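You operate a simulated robot arm through the tools that you are given. There is no shell and no other tool.

You run a simulated robot arm. Do the job below in one go: nothing can be reset, and whatever is moved stays where it is left.

TASK
Put things in order on the packing bench. At the end: the white cone from the packing bench stands where the purple tag (marked "5") stood; the purple tag from the packing bench stands on top of the beige slab; the blue filter stands where the teal tin stood; the teal tin from the packing bench stands where the white cone stood; whatever was shut is shut again. Leave all else as you found it, and nothing knocked over.

The check looks at the end state, three seconds after you hand in, the way a careful person would. Anything else that was tipped, shoved, dropped, spilled or broken makes it a failure.

THE ROBOT
A 6-joint arm with a two-finger gripper, fixed in place. Base frame: the origin is at the foot of the arm, x ahead of it, y to its left, z up; the work surface is at about z = 0. Lengths are in mm, angles in rad, forces in N, time in s.
With the tool pointing down near the work surface it reaches from about 180 to 480 mm from the base axis. Its first joint turns from -1.152 to 1.152 rad. Payload 1.76 kg.
The TCP is the grasp point between the finger pads, 29 mm short of the fingertips. In the tool frame z runs along the fingers and y along their closing line. The gripper opens to 82 mm; its body begins 58 mm behind the TCP.
Orientation is that of the tool frame in the base frame, as a unit quaternion [x, y, z, w]. With the fingers straight down and closing along the base's y, the tool's x points along the base's -x, its y along +y and its z along -z.

THE INTERFACE
- The arm moves only by the tool apply_moves. Its argument "series" is a list of rows, each a list of 7 numbers: the opening, from 0 (shut) to 1 (fully open), then the shift along the base's x, y, z in mm, then the turn, a rotation vector about the base's x, y, z in rad. In form: [[hand, tx, ty, tz, wx, wy, wz], ...]. A call has 1 to 20 rows; each row shifts and turns the commanded pose from where the row before left it. Rows are played at 5 a second. More than 50 mm and 0.15 rad between two rows, or a gripper value outside its range, and nothing of the call is played. A pose out of reach is approached as far as the arm can. The call stops where the force on the tool passes 40 N (or 10 N more than at its start, if that is more) or the arm is blocked; 0.2 s more then pass. Each finger travels about 203.5 mm/s and halts on what it meets, pressing with about 29 N; the grip force reading is that of the motor and also rises with nothing between the fingers. The clock runs only during rows and for 0.2 s after the last one: add rows that do not move to give the fingers time. The reply holds the time, the measured pose of the TCP, the force on the tool along the base axes, the opening and the grip force, in the units named above and with some noise, with the torque about the TCP (base axes, N m) and any sound that the robot's microphone picked up.
- Cameras (640 x 400 px; columns grow to the right, rows downward): "scene" is fixed at [72.2, 348.6, 419.7]; the picture's right is [-0.57, -0.82, 0.00], its down [-0.49, 0.34, -0.80] and it looks along [0.66, -0.46, -0.60] (base axes); focal length 214 px, centre (320, 200). "wrist" rides on the gripper at [79, 4, -89] in the tool frame; the picture's right is [-0.05, 1.00, 0.00], its down [-0.71, -0.04, -0.71] and it looks along [-0.71, -0.04, 0.71] (tool axes); focal length 256 px, centre (320, 200). There is no depth. A picture from a camera that has moved, and an enlarged one, comes with that camera's place and axes in the base frame and with its lens.
- camera(camera): a new picture of that camera. No time passes.
- enlarge(camera, box): a new picture of the part [left, top, right, bottom] of that camera's present view, enlarged. No time passes.
- sign_off(): hands the job in; it is judged then, once.

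Places have to be worked out from the pictures, the camera data and where the tool is seen. Open the gripper and draw the arm clear of the work before you hand the job in, unless the task says otherwise.

The tools are called after "Call:" as name(argument=value, ...) on one line, values as JSON. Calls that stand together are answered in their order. apply_moves: Moves the arm, as the interface text tells. Its arguments: {"type":"object","properties":{"series":{"type":"array","items":{"type":"array","items":{"type":"number"}}}},"required":["series"]} The other tools are called the same way: camera (camera) takes a picture; enlarge (camera, box) takes an enlarged picture of a part of a camera's view; sign_off () hands the job in.

At the start:

```text
t: 0.0
position: [252.4, 99.2, 325.3]
tool_rot: [0.0, 1.0, 0.0, 0.001]
contact_force: [0.5, -0.6, 0.6]
torque: [0.02, 0.03, 0.01]
grip_width: 81.9
grasp_force: 0.0
```

scene: 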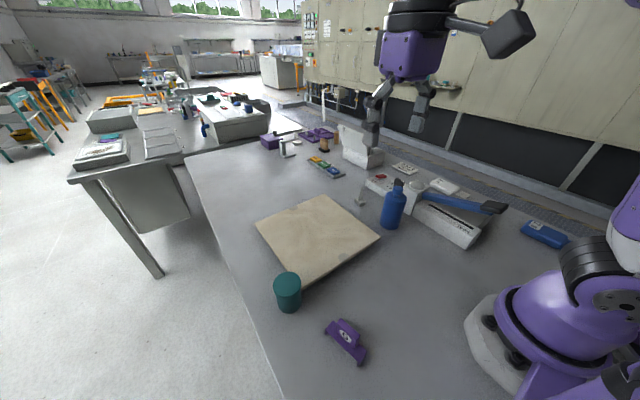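
wrist: 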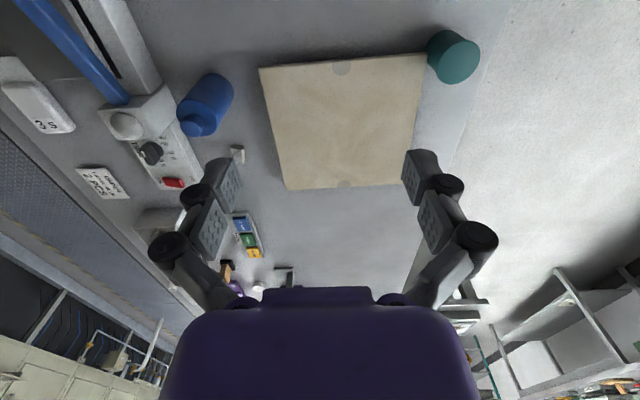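

I start by looking closely at the scene to identify the objects: purple tag, teal tin, white cone, beige slab, blue filter.

Call:
enlarge(camera="scene", box=[240, 120, 440, 245])

Call:
enlarge(camera="scene", box=[220, 240, 420, 365])

Call:
enlarge(camera="scene", box=[350, 150, 590, 300])

Call:
enlarge(camera="wrist", box=[0, 0, 320, 200])

Call:
enlarge(camera="wrist", box=[140, 150, 340, 300])

```text
3.20 times, centred on (340, 182) of scene
camera zoom: at [72.2, 348.6, 419.7], right [-0.57, -0.82, 0.0], down [-0.49, 0.34, -0.8], along [0.66, -0.46, -0.6], focal length 686 px, centre (256, 256)
```

zoom: 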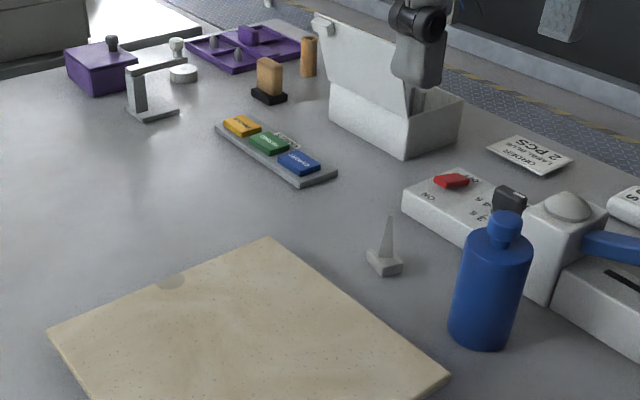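

```text
3.20 times, centred on (320, 302) of scene
camera zoom: at [72.2, 348.6, 419.7], right [-0.57, -0.82, 0.0], down [-0.49, 0.34, -0.8], along [0.66, -0.46, -0.6], focal length 686 px, centre (320, -128)
```

zoom: 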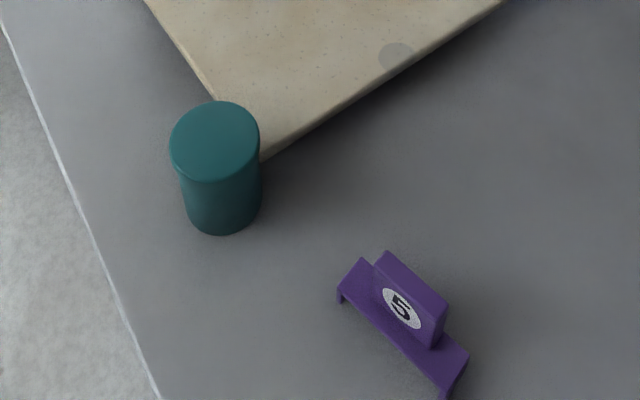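

```text
2.67 times, centred on (470, 225) of scene
camera zoom: at [72.2, 348.6, 419.7], right [-0.57, -0.82, 0.0], down [-0.49, 0.34, -0.8], along [0.66, -0.46, -0.6], focal length 572 px, centre (-80, 133)
```

zoom: 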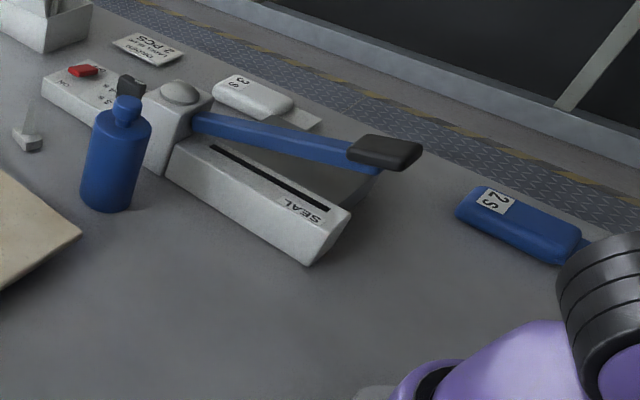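

```text
2.00 times, centred on (160, 100) of wrist
camera zoom: at [173.6, 104.9, 417.3], right [0.05, 1.0, 0.0], down [0.7, -0.04, 0.71], along [0.71, -0.04, -0.71], focal length 512 px, centre (640, 400)
```

zoom: 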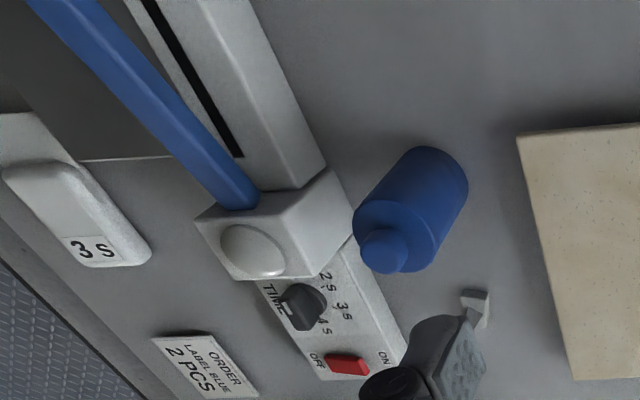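

```text
2.67 times, centred on (240, 225) of wrist
camera zoom: at [173.6, 104.9, 417.3], right [0.05, 1.0, 0.0], down [0.7, -0.04, 0.71], along [0.71, -0.04, -0.71], focal length 683 px, centre (533, 133)
```

zoom: 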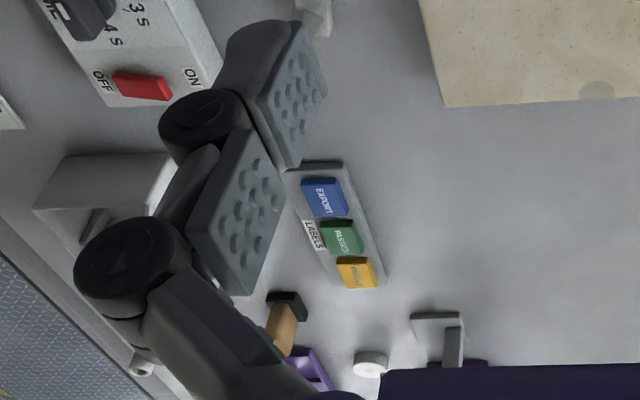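

The blue cylinder near the sealer at roughly (322,-70) is the only reachable blue candidate so far. The cone is at about (440,-71), the tin at (279,278) and the tag at (167,228). I'll move the arm high over the bench to look for anything hidden or closed.

Call:
apply_moves(series=[[1, 0, -50, 0, 0, 0, 0], [1, 0, -50, 0, 0, 0, 0], [1, 0, -50, 0, 0, 0, 0], [1, 0, -40, 0, 0, 0, 0], [1, 0, 0, 0, 0, 0, 0]])

Call:
camera(camera="wrist")

Call:
camera(camera="scene")

```text
t: 1.2
position: [251.2, -89.6, 326.1]
tool_rot: [0.0, 1.0, -0.001, 0.001]
contact_force: [-0.3, 0.1, 0.0]
torque: [0.0, 0.02, -0.01]
grip_width: 82.1
grasp_force: 0.1
```

```text
taken
camera wrist: at [172.9, -83.6, 417.3], right [0.05, 1.0, 0.0], down [0.7, -0.04, 0.71], along [0.71, -0.04, -0.71], focal length 256 px, centre (320, 200)
```

wrist: 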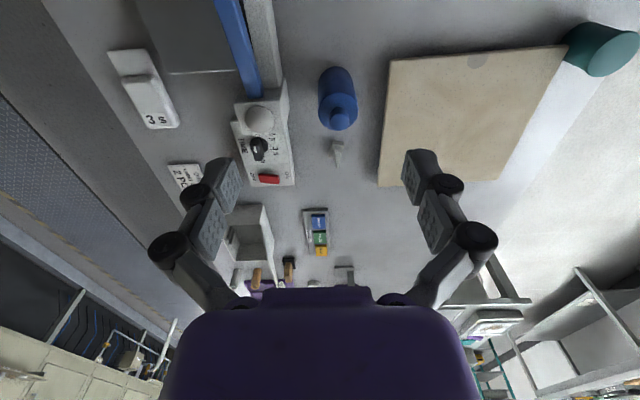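

```text
taken
```

scene: 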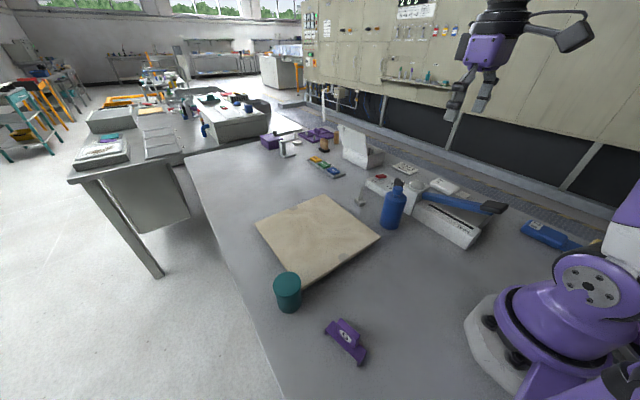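

I enlarge parts of this new wrist view to check the blue object, the cone and the sealer.

Call:
enlarge(camera="wrist", box=[220, 40, 420, 200])

Call:
enlarge(camera="wrist", box=[80, 0, 300, 140])

Call:
enlarge(camera="wrist", box=[220, 190, 380, 300])

Call:
enlarge(camera="scene", box=[250, 110, 350, 170])

Call:
enlarge(camera="scene", box=[320, 110, 420, 210])

```text
2.50 times, centred on (320, 120) of wrist
camera zoom: at [172.9, -83.6, 417.3], right [0.05, 1.0, 0.0], down [0.7, -0.04, 0.71], along [0.71, -0.04, -0.71], focal length 640 px, centre (320, 400)
```

zoom: 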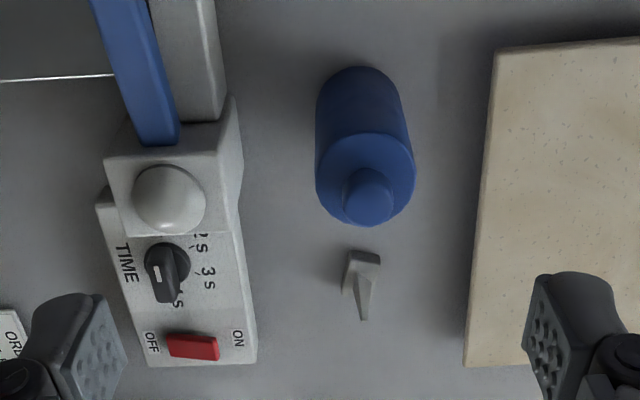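

```text
2.86 times, centred on (190, 70) of wrist
camera zoom: at [172.9, -83.6, 417.3], right [0.05, 1.0, 0.0], down [0.7, -0.04, 0.71], along [0.71, -0.04, -0.71], focal length 731 px, centre (691, 571)
```

zoom: 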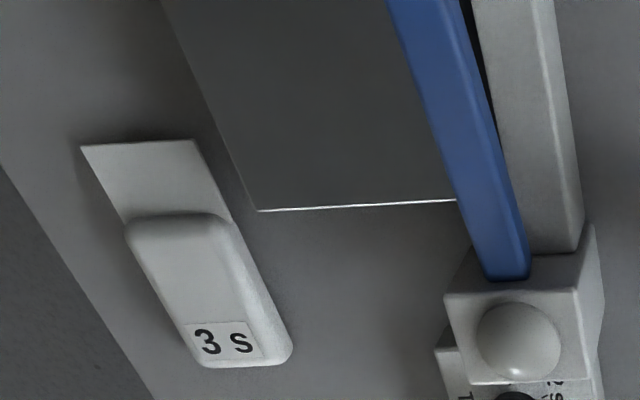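

```text
3.64 times, centred on (300, 245) of wrist
camera zoom: at [172.9, -83.6, 417.3], right [0.05, 1.0, 0.0], down [0.7, -0.04, 0.71], along [0.71, -0.04, -0.71], focal length 931 px, centre (393, 36)
```

zoom: 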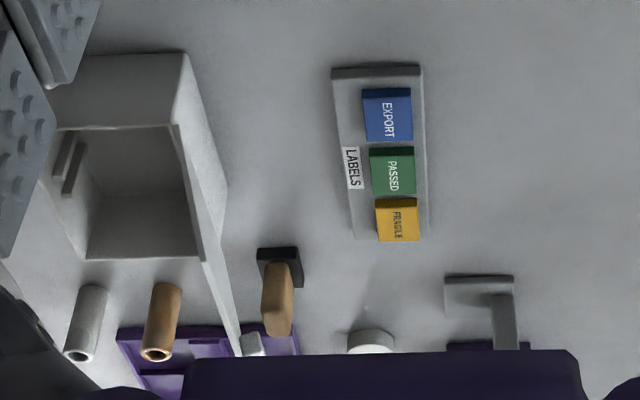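

```text
6.40 times, centred on (300, 140) of scene
camera zoom: at [72.2, 348.6, 419.7], right [-0.57, -0.82, 0.0], down [-0.49, 0.34, -0.8], along [0.66, -0.46, -0.6], focal length 1373 px, centre (448, 584)
```

zoom: 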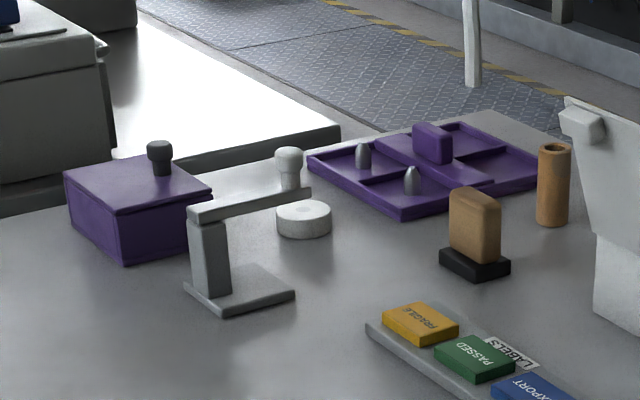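

```text
4.00 times, centred on (370, 160) of scene
camera zoom: at [72.2, 348.6, 419.7], right [-0.57, -0.82, 0.0], down [-0.49, 0.34, -0.8], along [0.66, -0.46, -0.6], focal length 858 px, centre (120, 360)
```

zoom: 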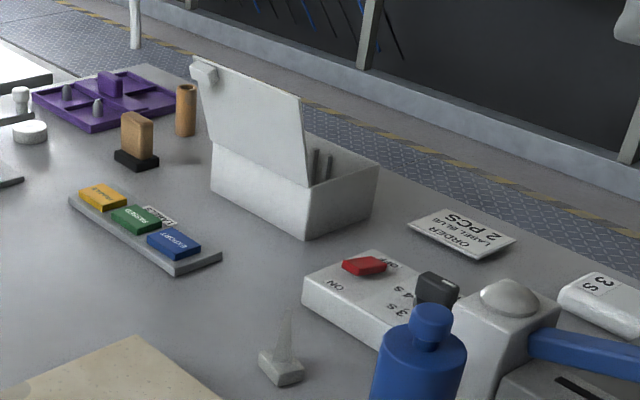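

Everything but the slab, tag, tin, cone and blue cylinder is beyond the arm's reach, so the blue cylinder must be the filter. Next I move forward and take a closer view of the cone and filter for triangulation.

Call:
apply_moves(series=[[1, 40, 0, -40, 0, 0, 0], [1, 40, 10, -40, 0, 0, 0], [1, 40, 5, -10, 0, 0, 0], [1, 0, 0, 0, 0, 0, 0]])

Call:
camera(camera="wrist")

Call:
enlarge(camera="wrist", box=[220, 0, 420, 125])

```text
refused: row 1 steps farther than a row can; nothing moved
```

```text
taken
camera wrist: at [172.9, -83.6, 417.3], right [0.05, 1.0, 0.0], down [0.7, -0.04, 0.71], along [0.71, -0.04, -0.71], focal length 256 px, centre (320, 200)
```

wrist: 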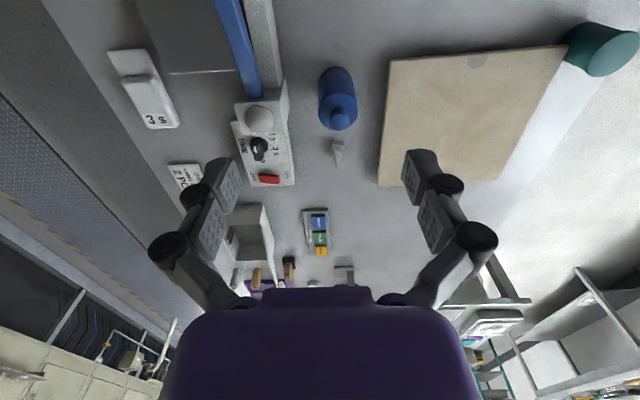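

```text
3.20 times, centred on (320, 62) of wrist
camera zoom: at [172.9, -83.6, 417.3], right [0.05, 1.0, 0.0], down [0.7, -0.04, 0.71], along [0.71, -0.04, -0.71], focal length 819 px, centre (320, 640)
```

zoom: 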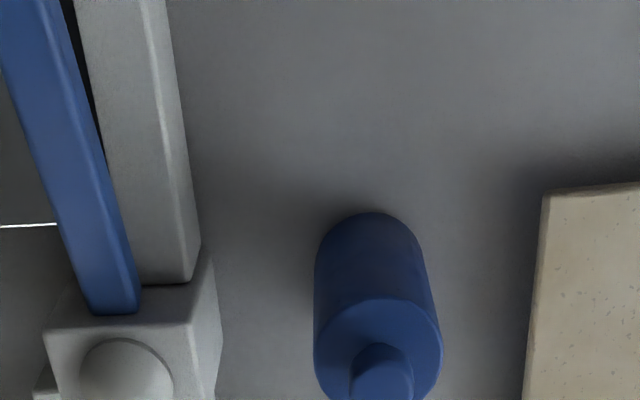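

The first row exceeded the 50 mm step limit, so I repeat the move in smaller steps.

Call:
apply_moves(series=[[1, 30, 3, -20, 0, 0, 0], [1, 30, 3, -20, 0, 0, 0], [1, 30, 3, -20, 0, 0, 0], [1, 20, 0, 0, 0, 0, 0], [1, 0, 0, 0, 0, 0, 0]])

Call:
camera(camera="wrist")

Call:
enlarge(camera="wrist", box=[220, 0, 420, 125])

```text
t: 2.4
position: [364.2, -83.1, 264.9]
tool_rot: [0.0, 1.0, 0.0, 0.0]
contact_force: [-0.3, 0.2, 0.5]
torque: [0.0, -0.01, 0.02]
grip_width: 81.9
grasp_force: 0.0
```

```text
taken
camera wrist: at [283.9, -75.6, 355.2], right [0.05, 1.0, 0.0], down [0.7, -0.04, 0.71], along [0.71, -0.04, -0.71], focal length 256 px, centre (320, 200)
```

wrist: 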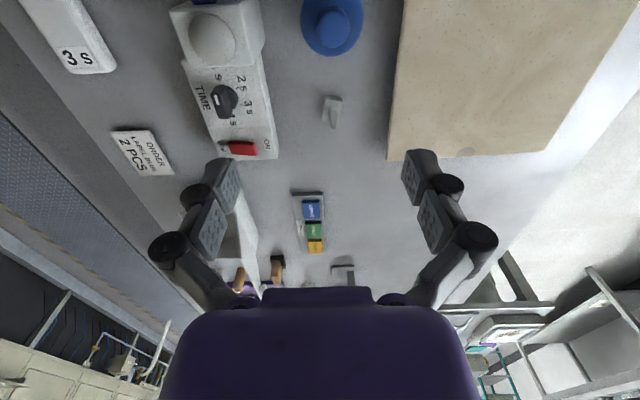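

```text
3.20 times, centred on (320, 62) of wrist
camera zoom: at [283.9, -75.6, 355.2], right [0.05, 1.0, 0.0], down [0.7, -0.04, 0.71], along [0.71, -0.04, -0.71], focal length 819 px, centre (320, 640)
```

zoom: 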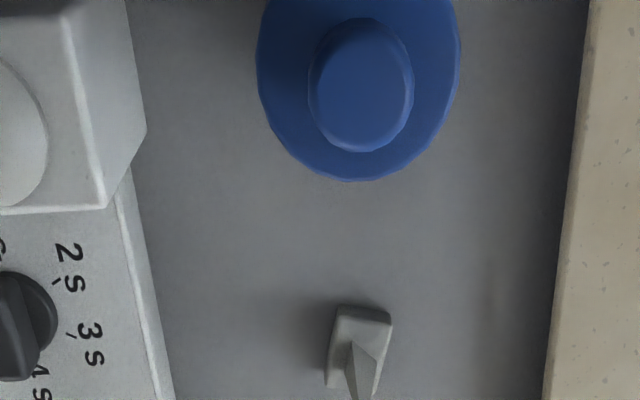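

I see the cone (a spike on a small rectangular base) close to the filter. I enlarge it further to get its outline.

Call:
enlarge(camera="wrist", box=[300, 80, 364, 144])

Call:
enlarge(camera="scene", box=[335, 170, 415, 240])

Call:
enlarge(camera="scene", box=[310, 305, 390, 375])

```text
6.25 times, centred on (332, 112) of wrist
camera zoom: at [283.9, -75.6, 355.2], right [0.05, 1.0, 0.0], down [0.7, -0.04, 0.71], along [0.71, -0.04, -0.71], focal length 1600 px, centre (245, 750)
```

zoom: 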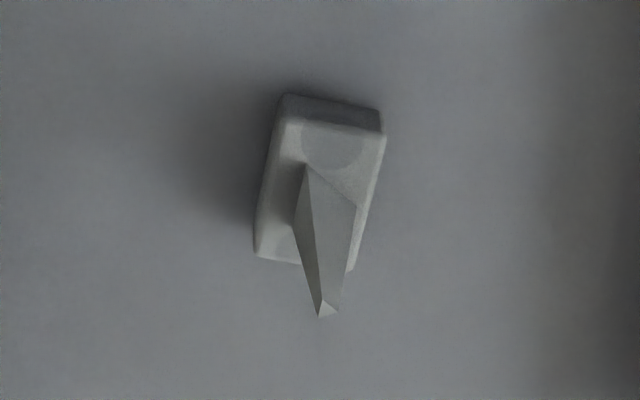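

```text
5.71 times, centred on (375, 205) of scene
camera zoom: at [72.2, 348.6, 419.7], right [-0.57, -0.82, 0.0], down [-0.49, 0.34, -0.8], along [0.66, -0.46, -0.6], focal length 1226 px, centre (6, 171)
```

zoom: 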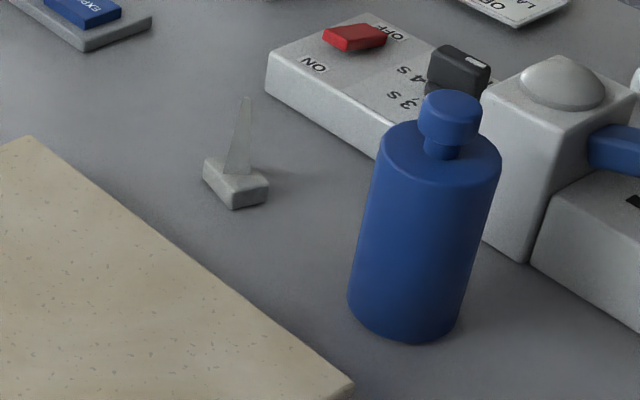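

```text
5.71 times, centred on (350, 340) of scene
camera zoom: at [72.2, 348.6, 419.7], right [-0.57, -0.82, 0.0], down [-0.49, 0.34, -0.8], along [0.66, -0.46, -0.6], focal length 1226 px, centre (149, -600)
```

zoom: 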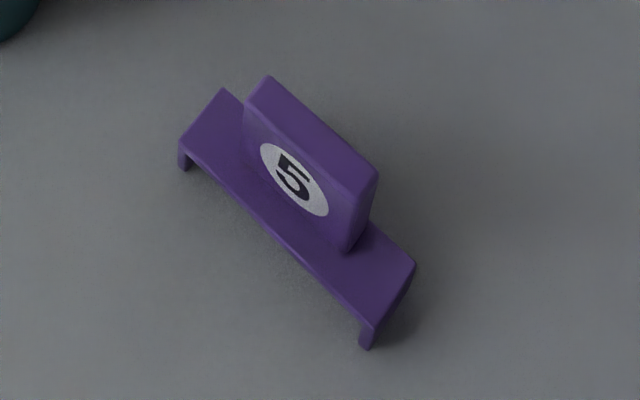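

The cone is a 36×22 mm base with a ~60 mm spike, centred near (453,-68). Its long axis runs about -13° from x. I'll now move above the tag for a close look at it and the tin.

Call:
apply_moves(series=[[1, -19.2, 31.1, -4, 0, 0, 0], [1, -19.2, 31.1, -4, 0, 0, 0], [1, -19.2, 31.1, -4, 0, 0, 0], [1, -19.2, 31.1, -4, 0, 0, 0], [1, -19.2, 31.1, -4, 0, 0, 0], [1, -19.2, 31.1, -4, 0, 0, 0], [1, -19.2, 31.1, -4, 0, 0, 0], [1, -19.2, 31.1, -4, 0, 0, 0], [1, -19.2, 31.1, -4, 0, 0, 0], [1, -19.2, 31.1, -4, 0, 0, 0], [1, 0, 0, 0, 0, 0, 0]])

Call:
camera(camera="wrist")

Call:
enlarge(camera="wrist", box=[240, 0, 400, 100])

```text
t: 4.8
position: [170.7, 227.9, 228.1]
tool_rot: [0.0, 1.0, 0.0, 0.001]
contact_force: [-0.9, 0.2, 0.6]
torque: [0.01, -0.01, -0.03]
grip_width: 82.1
grasp_force: 0.0
```

```text
taken
camera wrist: at [91.6, 234.3, 320.7], right [0.05, 1.0, 0.0], down [0.7, -0.04, 0.71], along [0.71, -0.04, -0.71], focal length 256 px, centre (320, 200)
```

wrist: 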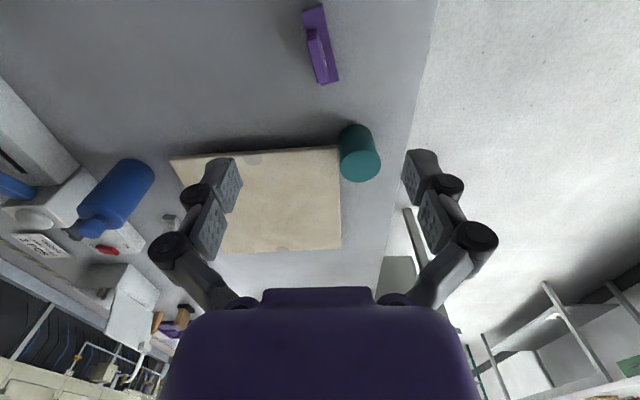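

```text
4.00 times, centred on (320, 50) of wrist
camera zoom: at [91.6, 234.3, 320.7], right [0.05, 1.0, 0.0], down [0.7, -0.04, 0.71], along [0.71, -0.04, -0.71], focal length 1024 px, centre (320, 800)
```

zoom: 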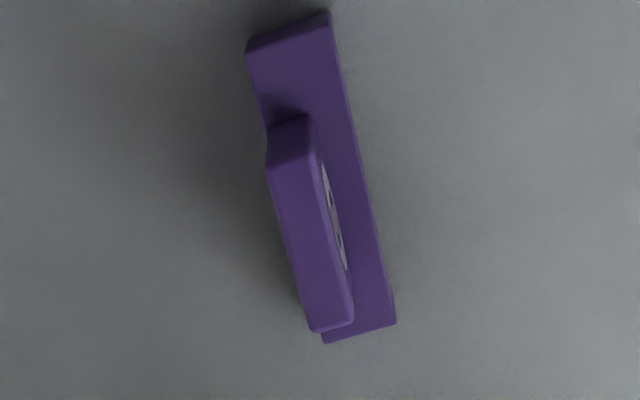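

The tag's fin is about 37×10 mm, centred near (170,228.5) with its top at z≈55. Its direction is about +12° from x, and the plate is centred at (170,232). I turn the tool by 0.21 rad and descend partway, then check.

Call:
apply_moves(series=[[1, 0, 0, -30, 0, 0, 0.105], [1, 0, 0, -40, 0, 0, 0.105], [1, 0, 0, -40, 0, 0, 0], [1, 0, 0, 0, 0, 0, 0], [1, 0, 0, 0, 0, 0, 0]])

Call:
camera(camera="wrist")

Call:
camera(camera="scene")

```text
t: 6.0
position: [169.7, 232.6, 119.5]
tool_rot: [-0.105, 0.994, 0.001, 0.0]
contact_force: [-1.0, -0.9, -0.4]
torque: [0.04, 0.04, -0.01]
grip_width: 81.9
grasp_force: 0.1
```

```text
taken
camera wrist: at [92.0, 221.6, 211.0], right [-0.16, 0.99, 0.0], down [0.7, 0.11, 0.71], along [0.7, 0.11, -0.71], focal length 256 px, centre (320, 200)
```

wrist: 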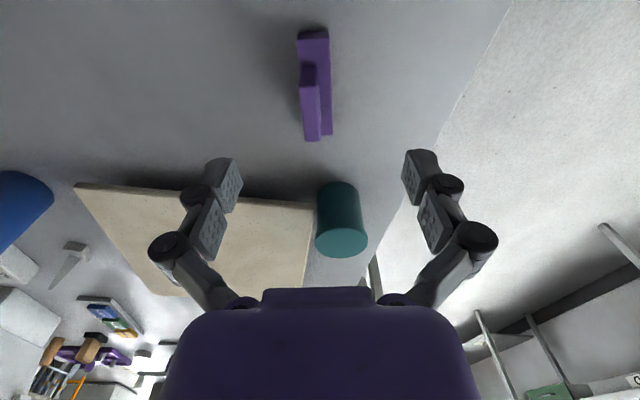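

```text
taken
```

scene: 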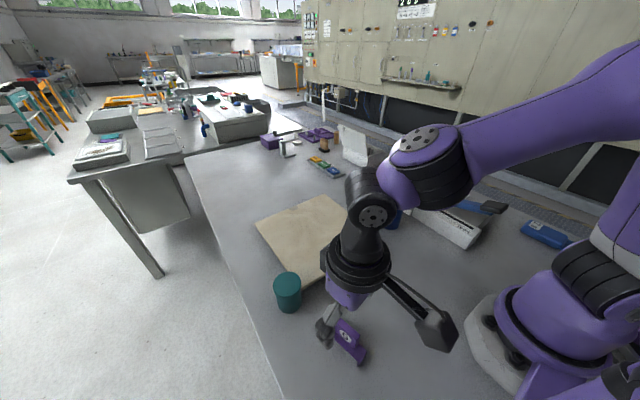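

The tag is now aligned with the tool. I enlarge the view to measure the fin's offset from the finger midline.

Call:
enlarge(camera="wrist", box=[256, 20, 384, 148])

Call:
enlarge(camera="scene", box=[290, 280, 400, 380])

```text
3.12 times, centred on (320, 84) of wrist
camera zoom: at [92.0, 221.6, 211.0], right [-0.16, 0.99, 0.0], down [0.7, 0.11, 0.71], along [0.7, 0.11, -0.71], focal length 800 px, centre (320, 562)
```

zoom: 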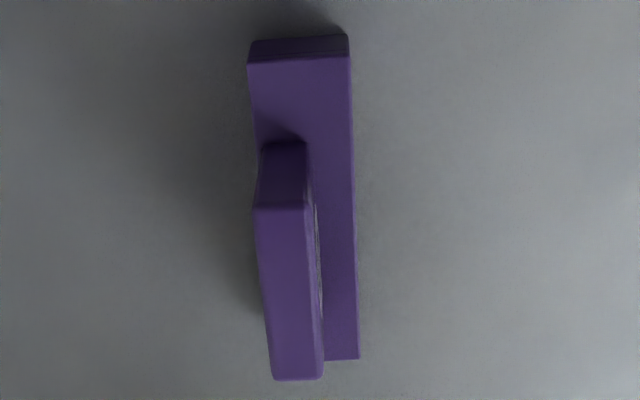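

```text
4.00 times, centred on (345, 330) of scene
camera zoom: at [72.2, 348.6, 419.7], right [-0.57, -0.82, 0.0], down [-0.49, 0.34, -0.8], along [0.66, -0.46, -0.6], focal length 858 px, centre (220, -320)
```

zoom: 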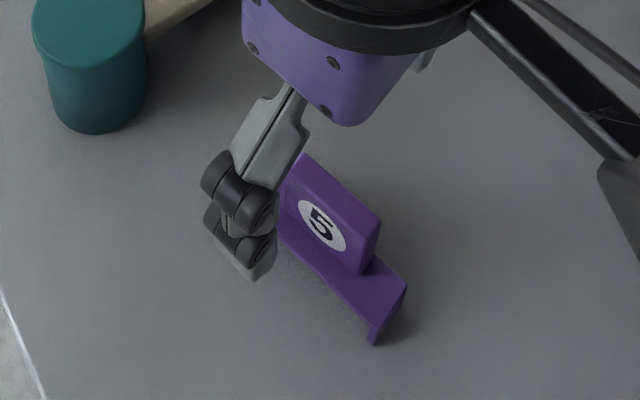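

The fin centre triangulates to about (170.5,228.3), the same as before. The measured TCP differs slightly from the commanded one, so I'll hold still and re-read the pose.

Call:
apply_moves(series=[[1, 0, 0, 0, 0, 0, 0], [1, 0, 0, 0, 0, 0, 0]])

Call:
camera(camera="wrist")

```text
t: 6.6
position: [170.7, 232.8, 120.7]
tool_rot: [-0.104, 0.995, 0.0, 0.001]
contact_force: [1.1, 0.5, -0.2]
torque: [-0.01, -0.02, 0.0]
grip_width: 82.1
grasp_force: 0.0
```

```text
taken
camera wrist: at [92.0, 221.7, 211.2], right [-0.16, 0.99, 0.0], down [0.7, 0.11, 0.71], along [0.7, 0.11, -0.71], focal length 256 px, centre (320, 200)
```

wrist: 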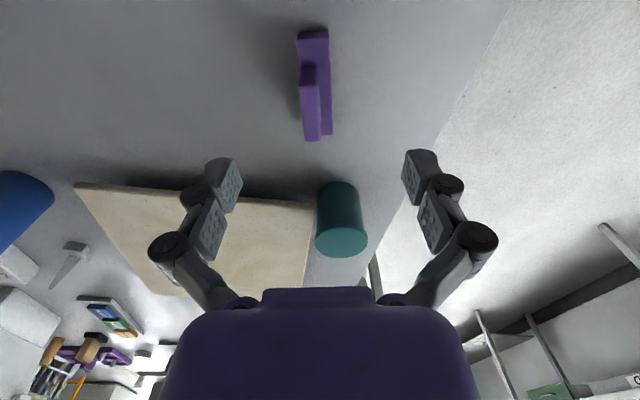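

The TCP is really at about (170.2,233.2,120), and the fin is about 5.5 mm to the -y side of the midline. I correct for that, descend to z≈55 and check before closing.

Call:
apply_moves(series=[[1, 1, -5.3, 0, 0, 0, 0.02], [1, 0, 0, -25, 0, 0, 0], [1, 0, 0, -25, 0, 0, 0], [1, 0, 0, -15, 0, 0, 0], [1, 0, 0, 0, 0, 0, 0], [1, 0, 0, 0, 0, 0, 0]])

Call:
camera(camera="wrist")

Call:
enlarge(camera="scene", box=[290, 280, 400, 380])

```text
t: 8.0
position: [171.5, 223.3, 49.9]
tool_rot: [-0.115, 0.993, 0.0, 0.002]
contact_force: [-0.7, -0.3, -0.5]
torque: [0.03, 0.0, -0.01]
grip_width: 81.9
grasp_force: 0.1
```

```text
taken
camera wrist: at [93.5, 211.7, 142.0], right [-0.18, 0.98, 0.0], down [0.69, 0.12, 0.71], along [0.7, 0.12, -0.71], focal length 256 px, centre (320, 200)
```

wrist: 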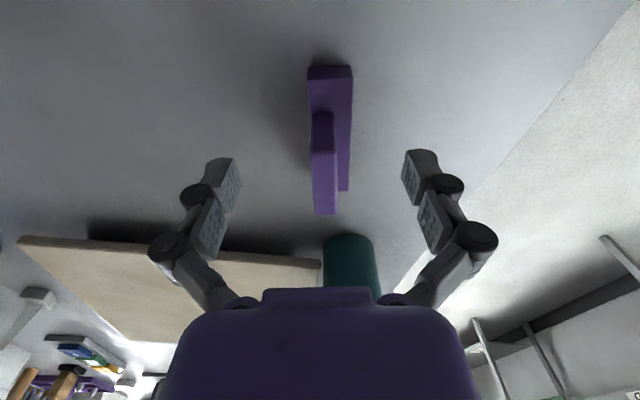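

```text
4.00 times, centred on (345, 330) of scene
camera zoom: at [72.2, 348.6, 419.7], right [-0.57, -0.82, 0.0], down [-0.49, 0.34, -0.8], along [0.66, -0.46, -0.6], focal length 858 px, centre (220, -320)
```

zoom: 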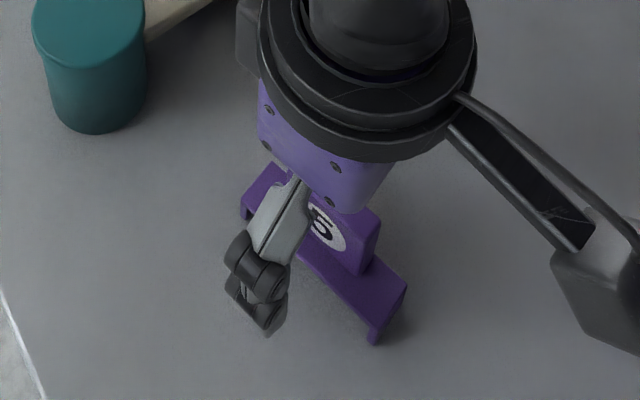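

The fin is nearly centred (about 2 mm toward +y), with the fingertips around z≈22. I nudge +2 mm in y and +2 mm in z, then close on the fin.

Call:
apply_moves(series=[[1, 0, 2.2, 2, 0, 0, 0], [1, 0, 0, 0, 0, 0, 0], [0, 0, 0, 0, 0, 0, 0], [0, 0, 0, 0, 0, 0, 0], [0, 0, 0, 0, 0, 0, 0]])

Call:
camera(camera="wrist")

Call:
enlarge(camera="scene", box=[290, 280, 400, 380])

```text
t: 9.2
position: [171.7, 227.1, 54.1]
tool_rot: [-0.114, 0.993, 0.0, 0.002]
contact_force: [2.0, -1.8, 16.6]
torque: [-0.06, -0.12, 0.04]
grip_width: 10.7
grasp_force: 29.1
```

```text
taken
camera wrist: at [93.7, 214.1, 145.0], right [-0.18, 0.98, 0.0], down [0.69, 0.12, 0.71], along [0.7, 0.12, -0.7], focal length 256 px, centre (320, 200)
```

wrist: 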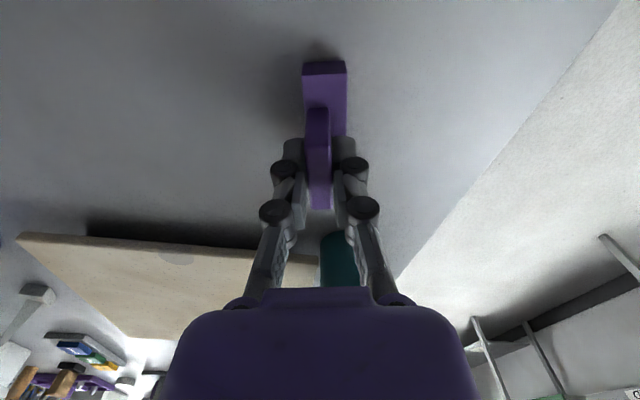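

```text
4.00 times, centred on (345, 330) of scene
camera zoom: at [72.2, 348.6, 419.7], right [-0.57, -0.82, 0.0], down [-0.49, 0.34, -0.8], along [0.66, -0.46, -0.6], focal length 858 px, centre (220, -320)
```

zoom: 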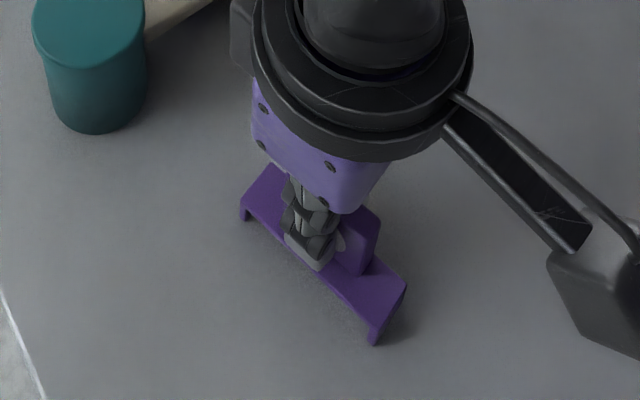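

The fin is gripped (width 10.7 mm, grip force 29 N). I lift straight up and check the tag hangs securely.

Call:
apply_moves(series=[[0, 0, 0, 10, 0, 0, 0], [0, 0, 0, 20, 0, 0, 0], [0, 0, 0, 30, 0, 0, 0], [0, 0, 0, 40, 0, 0, 0], [0, 0, 0, 0, 0, 0, 0]])

Call:
camera(camera="wrist")

Call:
camera(camera="scene")

```text
t: 10.4
position: [171.3, 226.8, 152.6]
tool_rot: [-0.115, 0.993, 0.0, 0.001]
contact_force: [-0.5, 0.4, -0.4]
torque: [-0.02, 0.02, -0.03]
grip_width: 10.9
grasp_force: 29.1
```

```text
taken
camera wrist: at [93.5, 215.0, 244.1], right [-0.18, 0.98, 0.0], down [0.69, 0.12, 0.71], along [0.7, 0.12, -0.71], focal length 256 px, centre (320, 200)
```

wrist: 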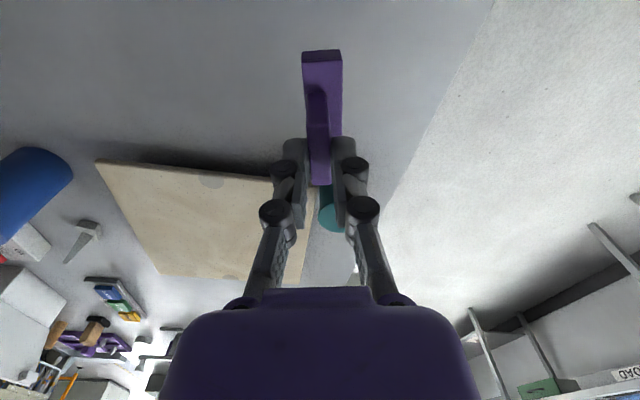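

```text
taken
```

scene: 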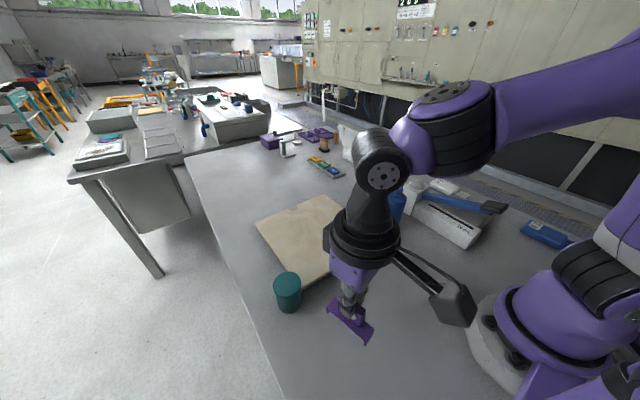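

The tag is off the bench. Its place in the wrist image has changed slightly, so I zoom in to check whether it tilted or slid in the grip.

Call:
enlarge(camera="wrist", box=[240, 30, 400, 210])

Call:
enlarge(camera="scene", box=[300, 260, 400, 350])

Call:
enlarge(camera="scene", box=[230, 170, 400, 320])

```text
2.22 times, centred on (320, 120) of wrist
camera zoom: at [93.5, 215.0, 244.1], right [-0.18, 0.98, 0.0], down [0.69, 0.12, 0.71], along [0.7, 0.12, -0.71], focal length 569 px, centre (320, 378)
```

zoom: 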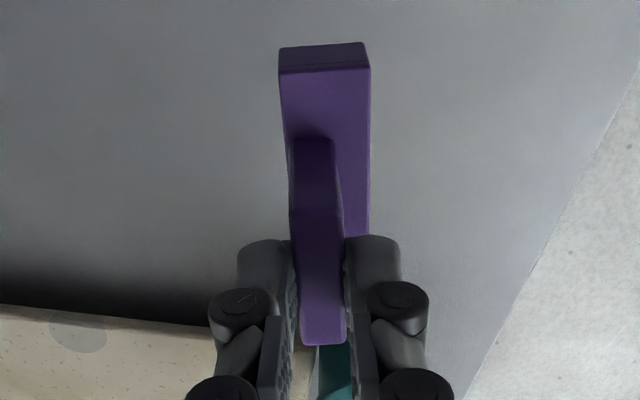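

```text
4.44 times, centred on (350, 305) of scene
camera zoom: at [72.2, 348.6, 419.7], right [-0.57, -0.82, 0.0], down [-0.49, 0.34, -0.8], along [0.66, -0.46, -0.6], focal length 953 px, centre (187, -267)
```

zoom: 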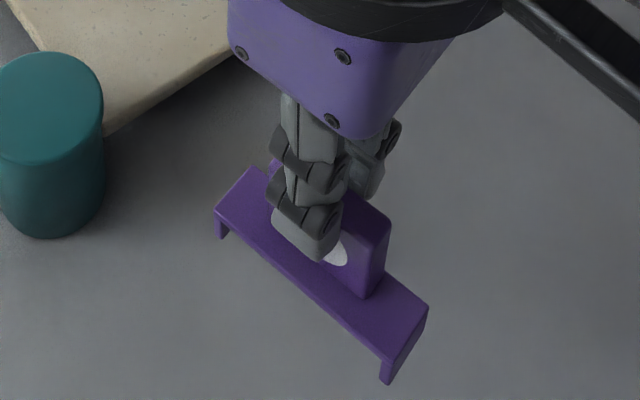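

```text
2.67 times, centred on (315, 245) of scene
camera zoom: at [72.2, 348.6, 419.7], right [-0.57, -0.82, 0.0], down [-0.49, 0.34, -0.8], along [0.66, -0.46, -0.6], focal length 572 px, centre (333, 80)
```

zoom: 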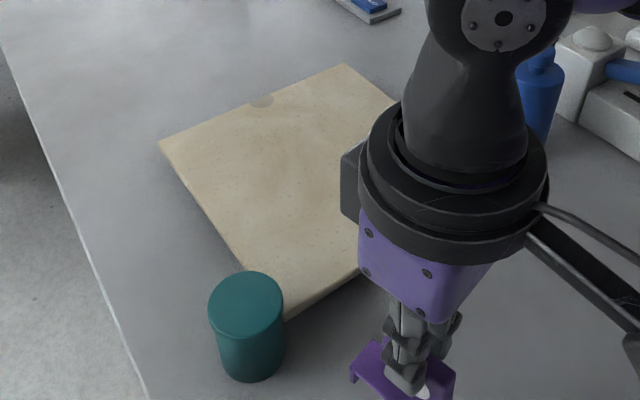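

The tag seems to have slid down a little in the fingers. I hold still for a moment and look again to see whether it is slipping.

Call:
apply_moves(series=[[0, 0, 0, 0, 0, 0, 0], [0, 0, 0, 0, 0, 0, 0], [0, 0, 0, 0, 0, 0, 0]])

Call:
enlarge(camera="wrist", box=[240, 30, 400, 210])

Call:
enlarge(camera="scene", box=[300, 260, 400, 350])

```text
t: 11.2
position: [171.3, 227.9, 152.1]
tool_rot: [-0.115, 0.993, 0.0, 0.001]
contact_force: [0.3, 0.8, -0.2]
torque: [0.01, 0.03, 0.01]
grip_width: 10.9
grasp_force: 29.2
```

```text
2.22 times, centred on (320, 120) of wrist
camera zoom: at [93.5, 215.0, 243.7], right [-0.18, 0.98, 0.0], down [0.69, 0.12, 0.71], along [0.7, 0.12, -0.71], focal length 569 px, centre (320, 378)
```

zoom: 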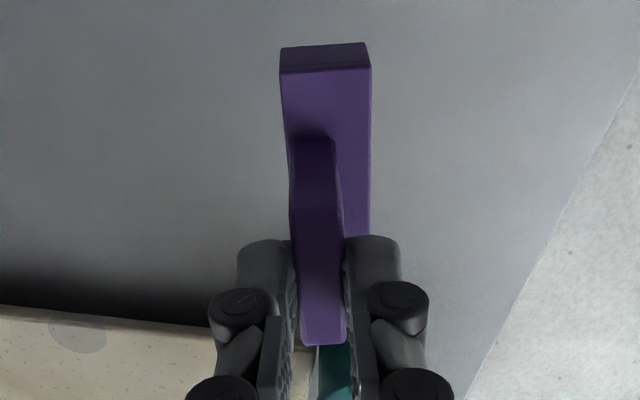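

```text
4.44 times, centred on (350, 305) of scene
camera zoom: at [72.2, 348.6, 419.7], right [-0.57, -0.82, 0.0], down [-0.49, 0.34, -0.8], along [0.66, -0.46, -0.6], focal length 953 px, centre (187, -267)
```

zoom: 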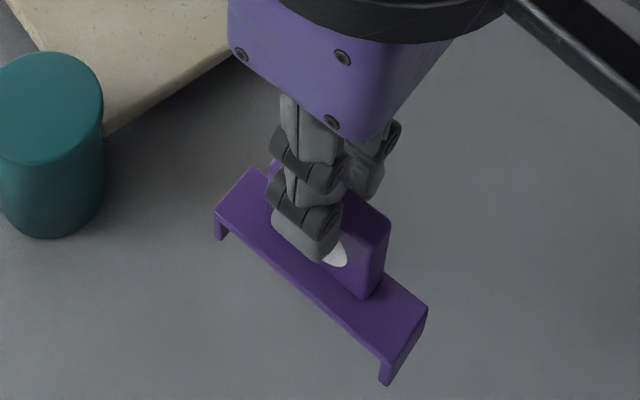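

The grip is stable now, though the tag slid about 15 mm during the lift and only the upper part of the fin is held. I'll travel slowly and low, first down 35 mm, then gently toward the slab interior, checking on the way.

Call:
apply_moves(series=[[0, 0, 0, -5, 0, 0, 0], [0, 0, 0, -10, 0, 0, 0], [0, 0, 0, -10, 0, 0, 0], [0, 0, 0, -7, 0, 0, 0], [0, 0, 0, -3, 0, 0, 0], [0, 3, -1.5, 0, 0, 0, 0], [0, 6, -3, 0, 0, 0, 0], [0, 9, -4.5, 0, 0, 0, 0], [0, 9, -4.5, 0, 0, 0, 0], [0, 6, -3, 0, 0, 0, 0], [0, 3, -1.5, 0, 0, 0, 0], [0, 0, 0, 0, 0, 0, 0]])

Call:
enlarge(camera="wrist", box=[240, 30, 400, 210])

Call:
camera(camera="scene")

```text
t: 13.8
position: [208.7, 209.4, 117.3]
tool_rot: [-0.115, 0.993, 0.001, 0.001]
contact_force: [-0.2, -0.2, -0.2]
torque: [-0.03, -0.01, 0.01]
grip_width: 10.9
grasp_force: 29.3
```

```text
2.22 times, centred on (320, 120) of wrist
camera zoom: at [131.0, 196.0, 208.8], right [-0.18, 0.98, 0.0], down [0.69, 0.12, 0.71], along [0.7, 0.12, -0.71], focal length 569 px, centre (320, 378)
```

zoom: 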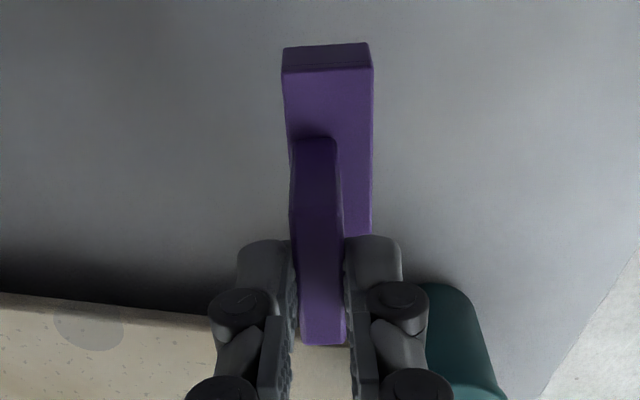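

```text
taken
```

scene: 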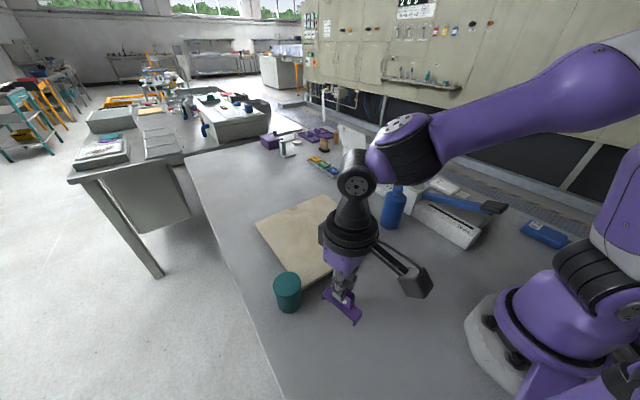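

No more slipping, and the tag hangs level about 44 mm above the bench. I continue gently to about (365,130) over the slab.

Call:
apply_moves(series=[[0, 5, -2.5, 2, 0, 0, 0], [0, 10, -5, 2, 0, 0, 0], [0, 12, -6, 2, 0, 0, 0], [0, 12, -6, 0, 0, 0, 0], [0, 12, -6, 0, 0, 0, 0], [0, 12, -6, 0, 0, 0, 0], [0, 12, -6, 0, 0, 0, 0], [0, 12, -6, 0, 0, 0, 0], [0, 12, -6, 0, 0, 0, 0], [0, 12, -6, 0, 0, 0, 0], [0, 12, -6, 0, 0, 0, 0], [0, 12, -6, 0, 0, 0, 0], [0, 12, -6, 0, 0, 0, 0], [0, 10, -5, 0, 0, 0, 0], [0, 6, -3, 0, 0, 0, 0], [0, 3, -1.5, 0, 0, 0, 0], [0, 0, 0, 0, 0, 0, 0]])

Call:
camera(camera="wrist")

Call:
camera(camera="scene")

Call:
enlarge(camera="scene", box=[230, 170, 400, 300])

```text
t: 17.4
position: [372.6, 124.1, 124.1]
tool_rot: [-0.115, 0.993, 0.0, 0.001]
contact_force: [0.3, -0.3, -0.4]
torque: [-0.01, -0.04, 0.0]
grip_width: 10.9
grasp_force: 29.4
```

```text
taken
camera wrist: at [295.3, 111.9, 215.9], right [-0.18, 0.98, 0.0], down [0.69, 0.12, 0.71], along [0.7, 0.12, -0.71], focal length 256 px, centre (320, 200)
```

wrist: 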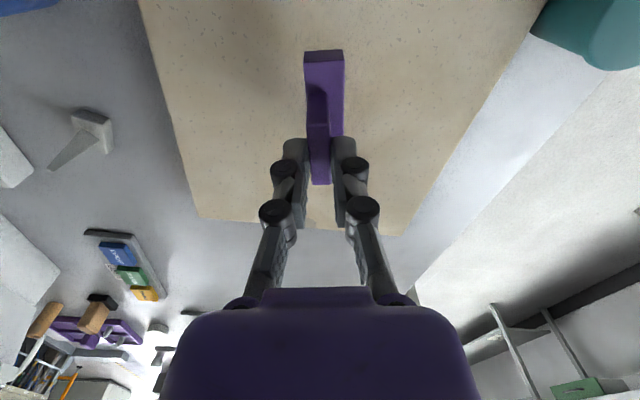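

```text
taken
```

scene: 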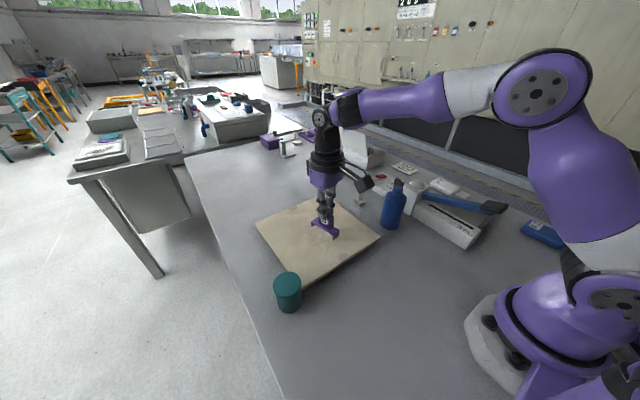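

```text
3.08 times, centred on (315, 235) of scene
camera zoom: at [72.2, 348.6, 419.7], right [-0.57, -0.82, 0.0], down [-0.49, 0.34, -0.8], along [0.66, -0.46, -0.6], focal length 660 px, centre (335, 92)
```

zoom: 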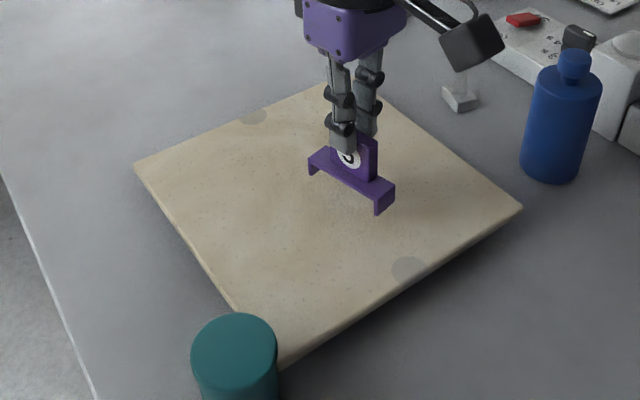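

The tag is over the slab. Before lowering, I look closely at the slab's edges to judge its height and whether it lies flat.

Call:
enlarge(camera="scene", box=[290, 225, 390, 295])

Call:
enlarge(camera="wrist", box=[130, 0, 330, 240])

Call:
enlarge(camera="scene", box=[250, 200, 330, 300])

```text
5.71 times, centred on (340, 260) of scene
camera zoom: at [72.2, 348.6, 419.7], right [-0.57, -0.82, 0.0], down [-0.49, 0.34, -0.8], along [0.66, -0.46, -0.6], focal length 1226 px, centre (206, -143)
```

zoom: 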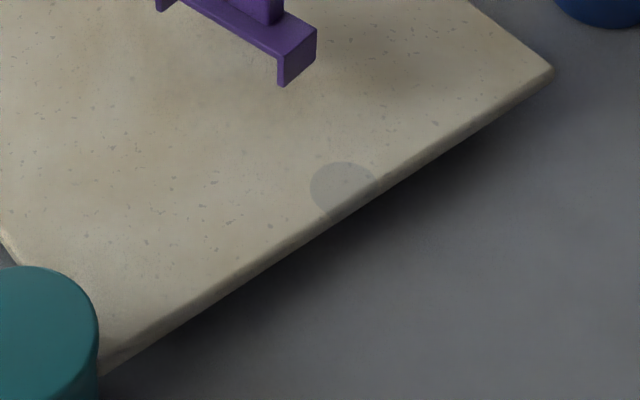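

```text
1.67 times, centred on (230, 120) of wrist
camera zoom: at [295.3, 111.9, 215.9], right [-0.18, 0.98, 0.0], down [0.69, 0.12, 0.71], along [0.7, 0.12, -0.71], focal length 427 px, centre (470, 333)
```

zoom: 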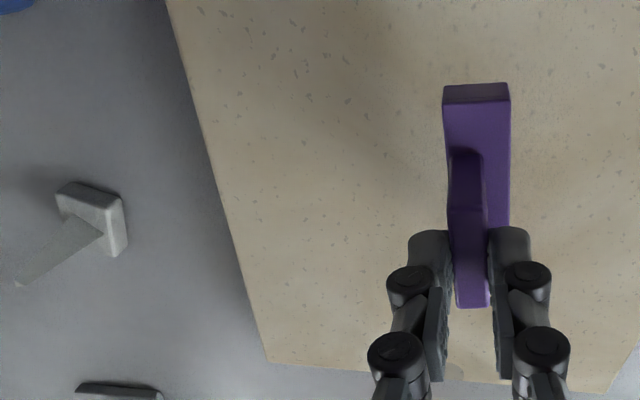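

```text
4.00 times, centred on (290, 250) of scene
camera zoom: at [72.2, 348.6, 419.7], right [-0.57, -0.82, 0.0], down [-0.49, 0.34, -0.8], along [0.66, -0.46, -0.6], focal length 858 px, centre (440, 0)
```

zoom: 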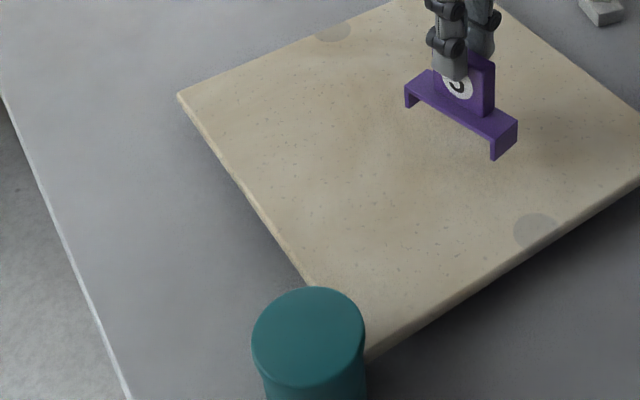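

The slab's marks run along its centre line, and its centre is near (412,134) with the top around z≈20. To be safe I'll put the tag at the slab's centre, so I move there gently and lower most of the way.

Call:
apply_moves(series=[[0, 5, 1, 0, 0, 0, 0], [0, 10, 2, 0, 0, 0, 0], [0, 10, 1, 0, 0, 0, 0], [0, 7, 1, 0, 0, 0, 0], [0, 3, 0, 0, 0, 0, 0], [0, 0, 0, -4, 0, 0, 0], [0, 0, 0, -7, 0, 0, 0], [0, 0, 0, -5, 0, 0, 0], [0, 0, 0, -2, 0, 0, 0], [0, 0, 0, 0, 0, 0, 0]])

Call:
enlarge(camera="scene", box=[280, 170, 380, 260])

Call:
camera(camera="wrist")

```text
t: 19.6
position: [407.0, 130.6, 105.4]
tool_rot: [-0.115, 0.993, 0.0, 0.001]
contact_force: [-0.4, 1.1, -0.3]
torque: [-0.01, 0.02, -0.02]
grip_width: 10.7
grasp_force: 29.1
```

```text
4.44 times, centred on (330, 215) of scene
camera zoom: at [72.2, 348.6, 419.7], right [-0.57, -0.82, 0.0], down [-0.49, 0.34, -0.8], along [0.66, -0.46, -0.6], focal length 953 px, centre (276, 133)
```

zoom: 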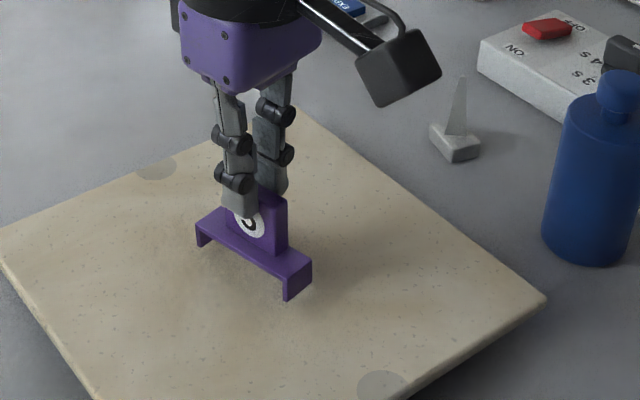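

```text
taken
camera wrist: at [330.0, 117.9, 197.1], right [-0.18, 0.98, 0.0], down [0.69, 0.12, 0.71], along [0.7, 0.12, -0.71], focal length 256 px, centre (320, 200)
```

wrist: 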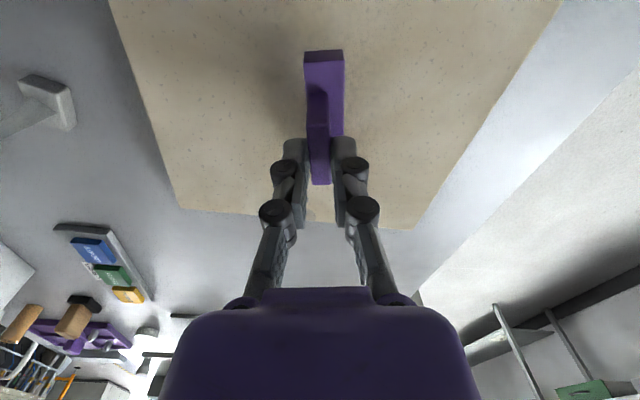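

The tag's feet are around z≈32, so the slab is roughly 10 mm below. I lower in 2 mm steps and watch the force.

Call:
apply_moves(series=[[0, 0, 0, -2, 0, 0, 0], [0, 0, 0, -2, 0, 0, 0], [0, 0, 0, -2, 0, 0, 0], [0, 0, 0, 0, 0, 0, 0]])

Call:
enlarge(camera="scene", box=[280, 170, 380, 260])

```text
t: 20.6
position: [407.4, 130.9, 101.3]
tool_rot: [-0.115, 0.993, 0.001, 0.002]
contact_force: [0.3, -0.2, 7.2]
torque: [0.02, -0.1, -0.02]
grip_width: 10.8
grasp_force: 28.9
```

```text
4.44 times, centred on (330, 215) of scene
camera zoom: at [72.2, 348.6, 419.7], right [-0.57, -0.82, 0.0], down [-0.49, 0.34, -0.8], along [0.66, -0.46, -0.6], focal length 953 px, centre (276, 133)
```

zoom: 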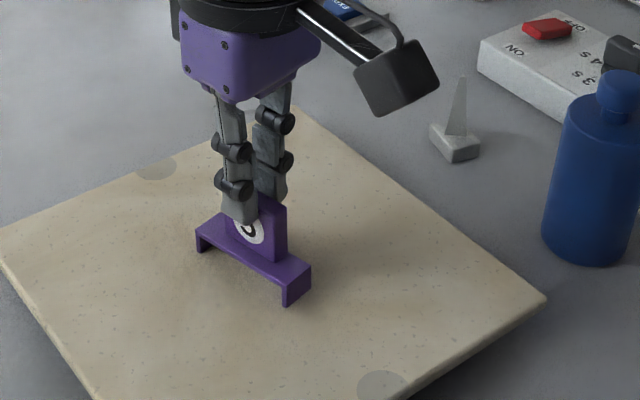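

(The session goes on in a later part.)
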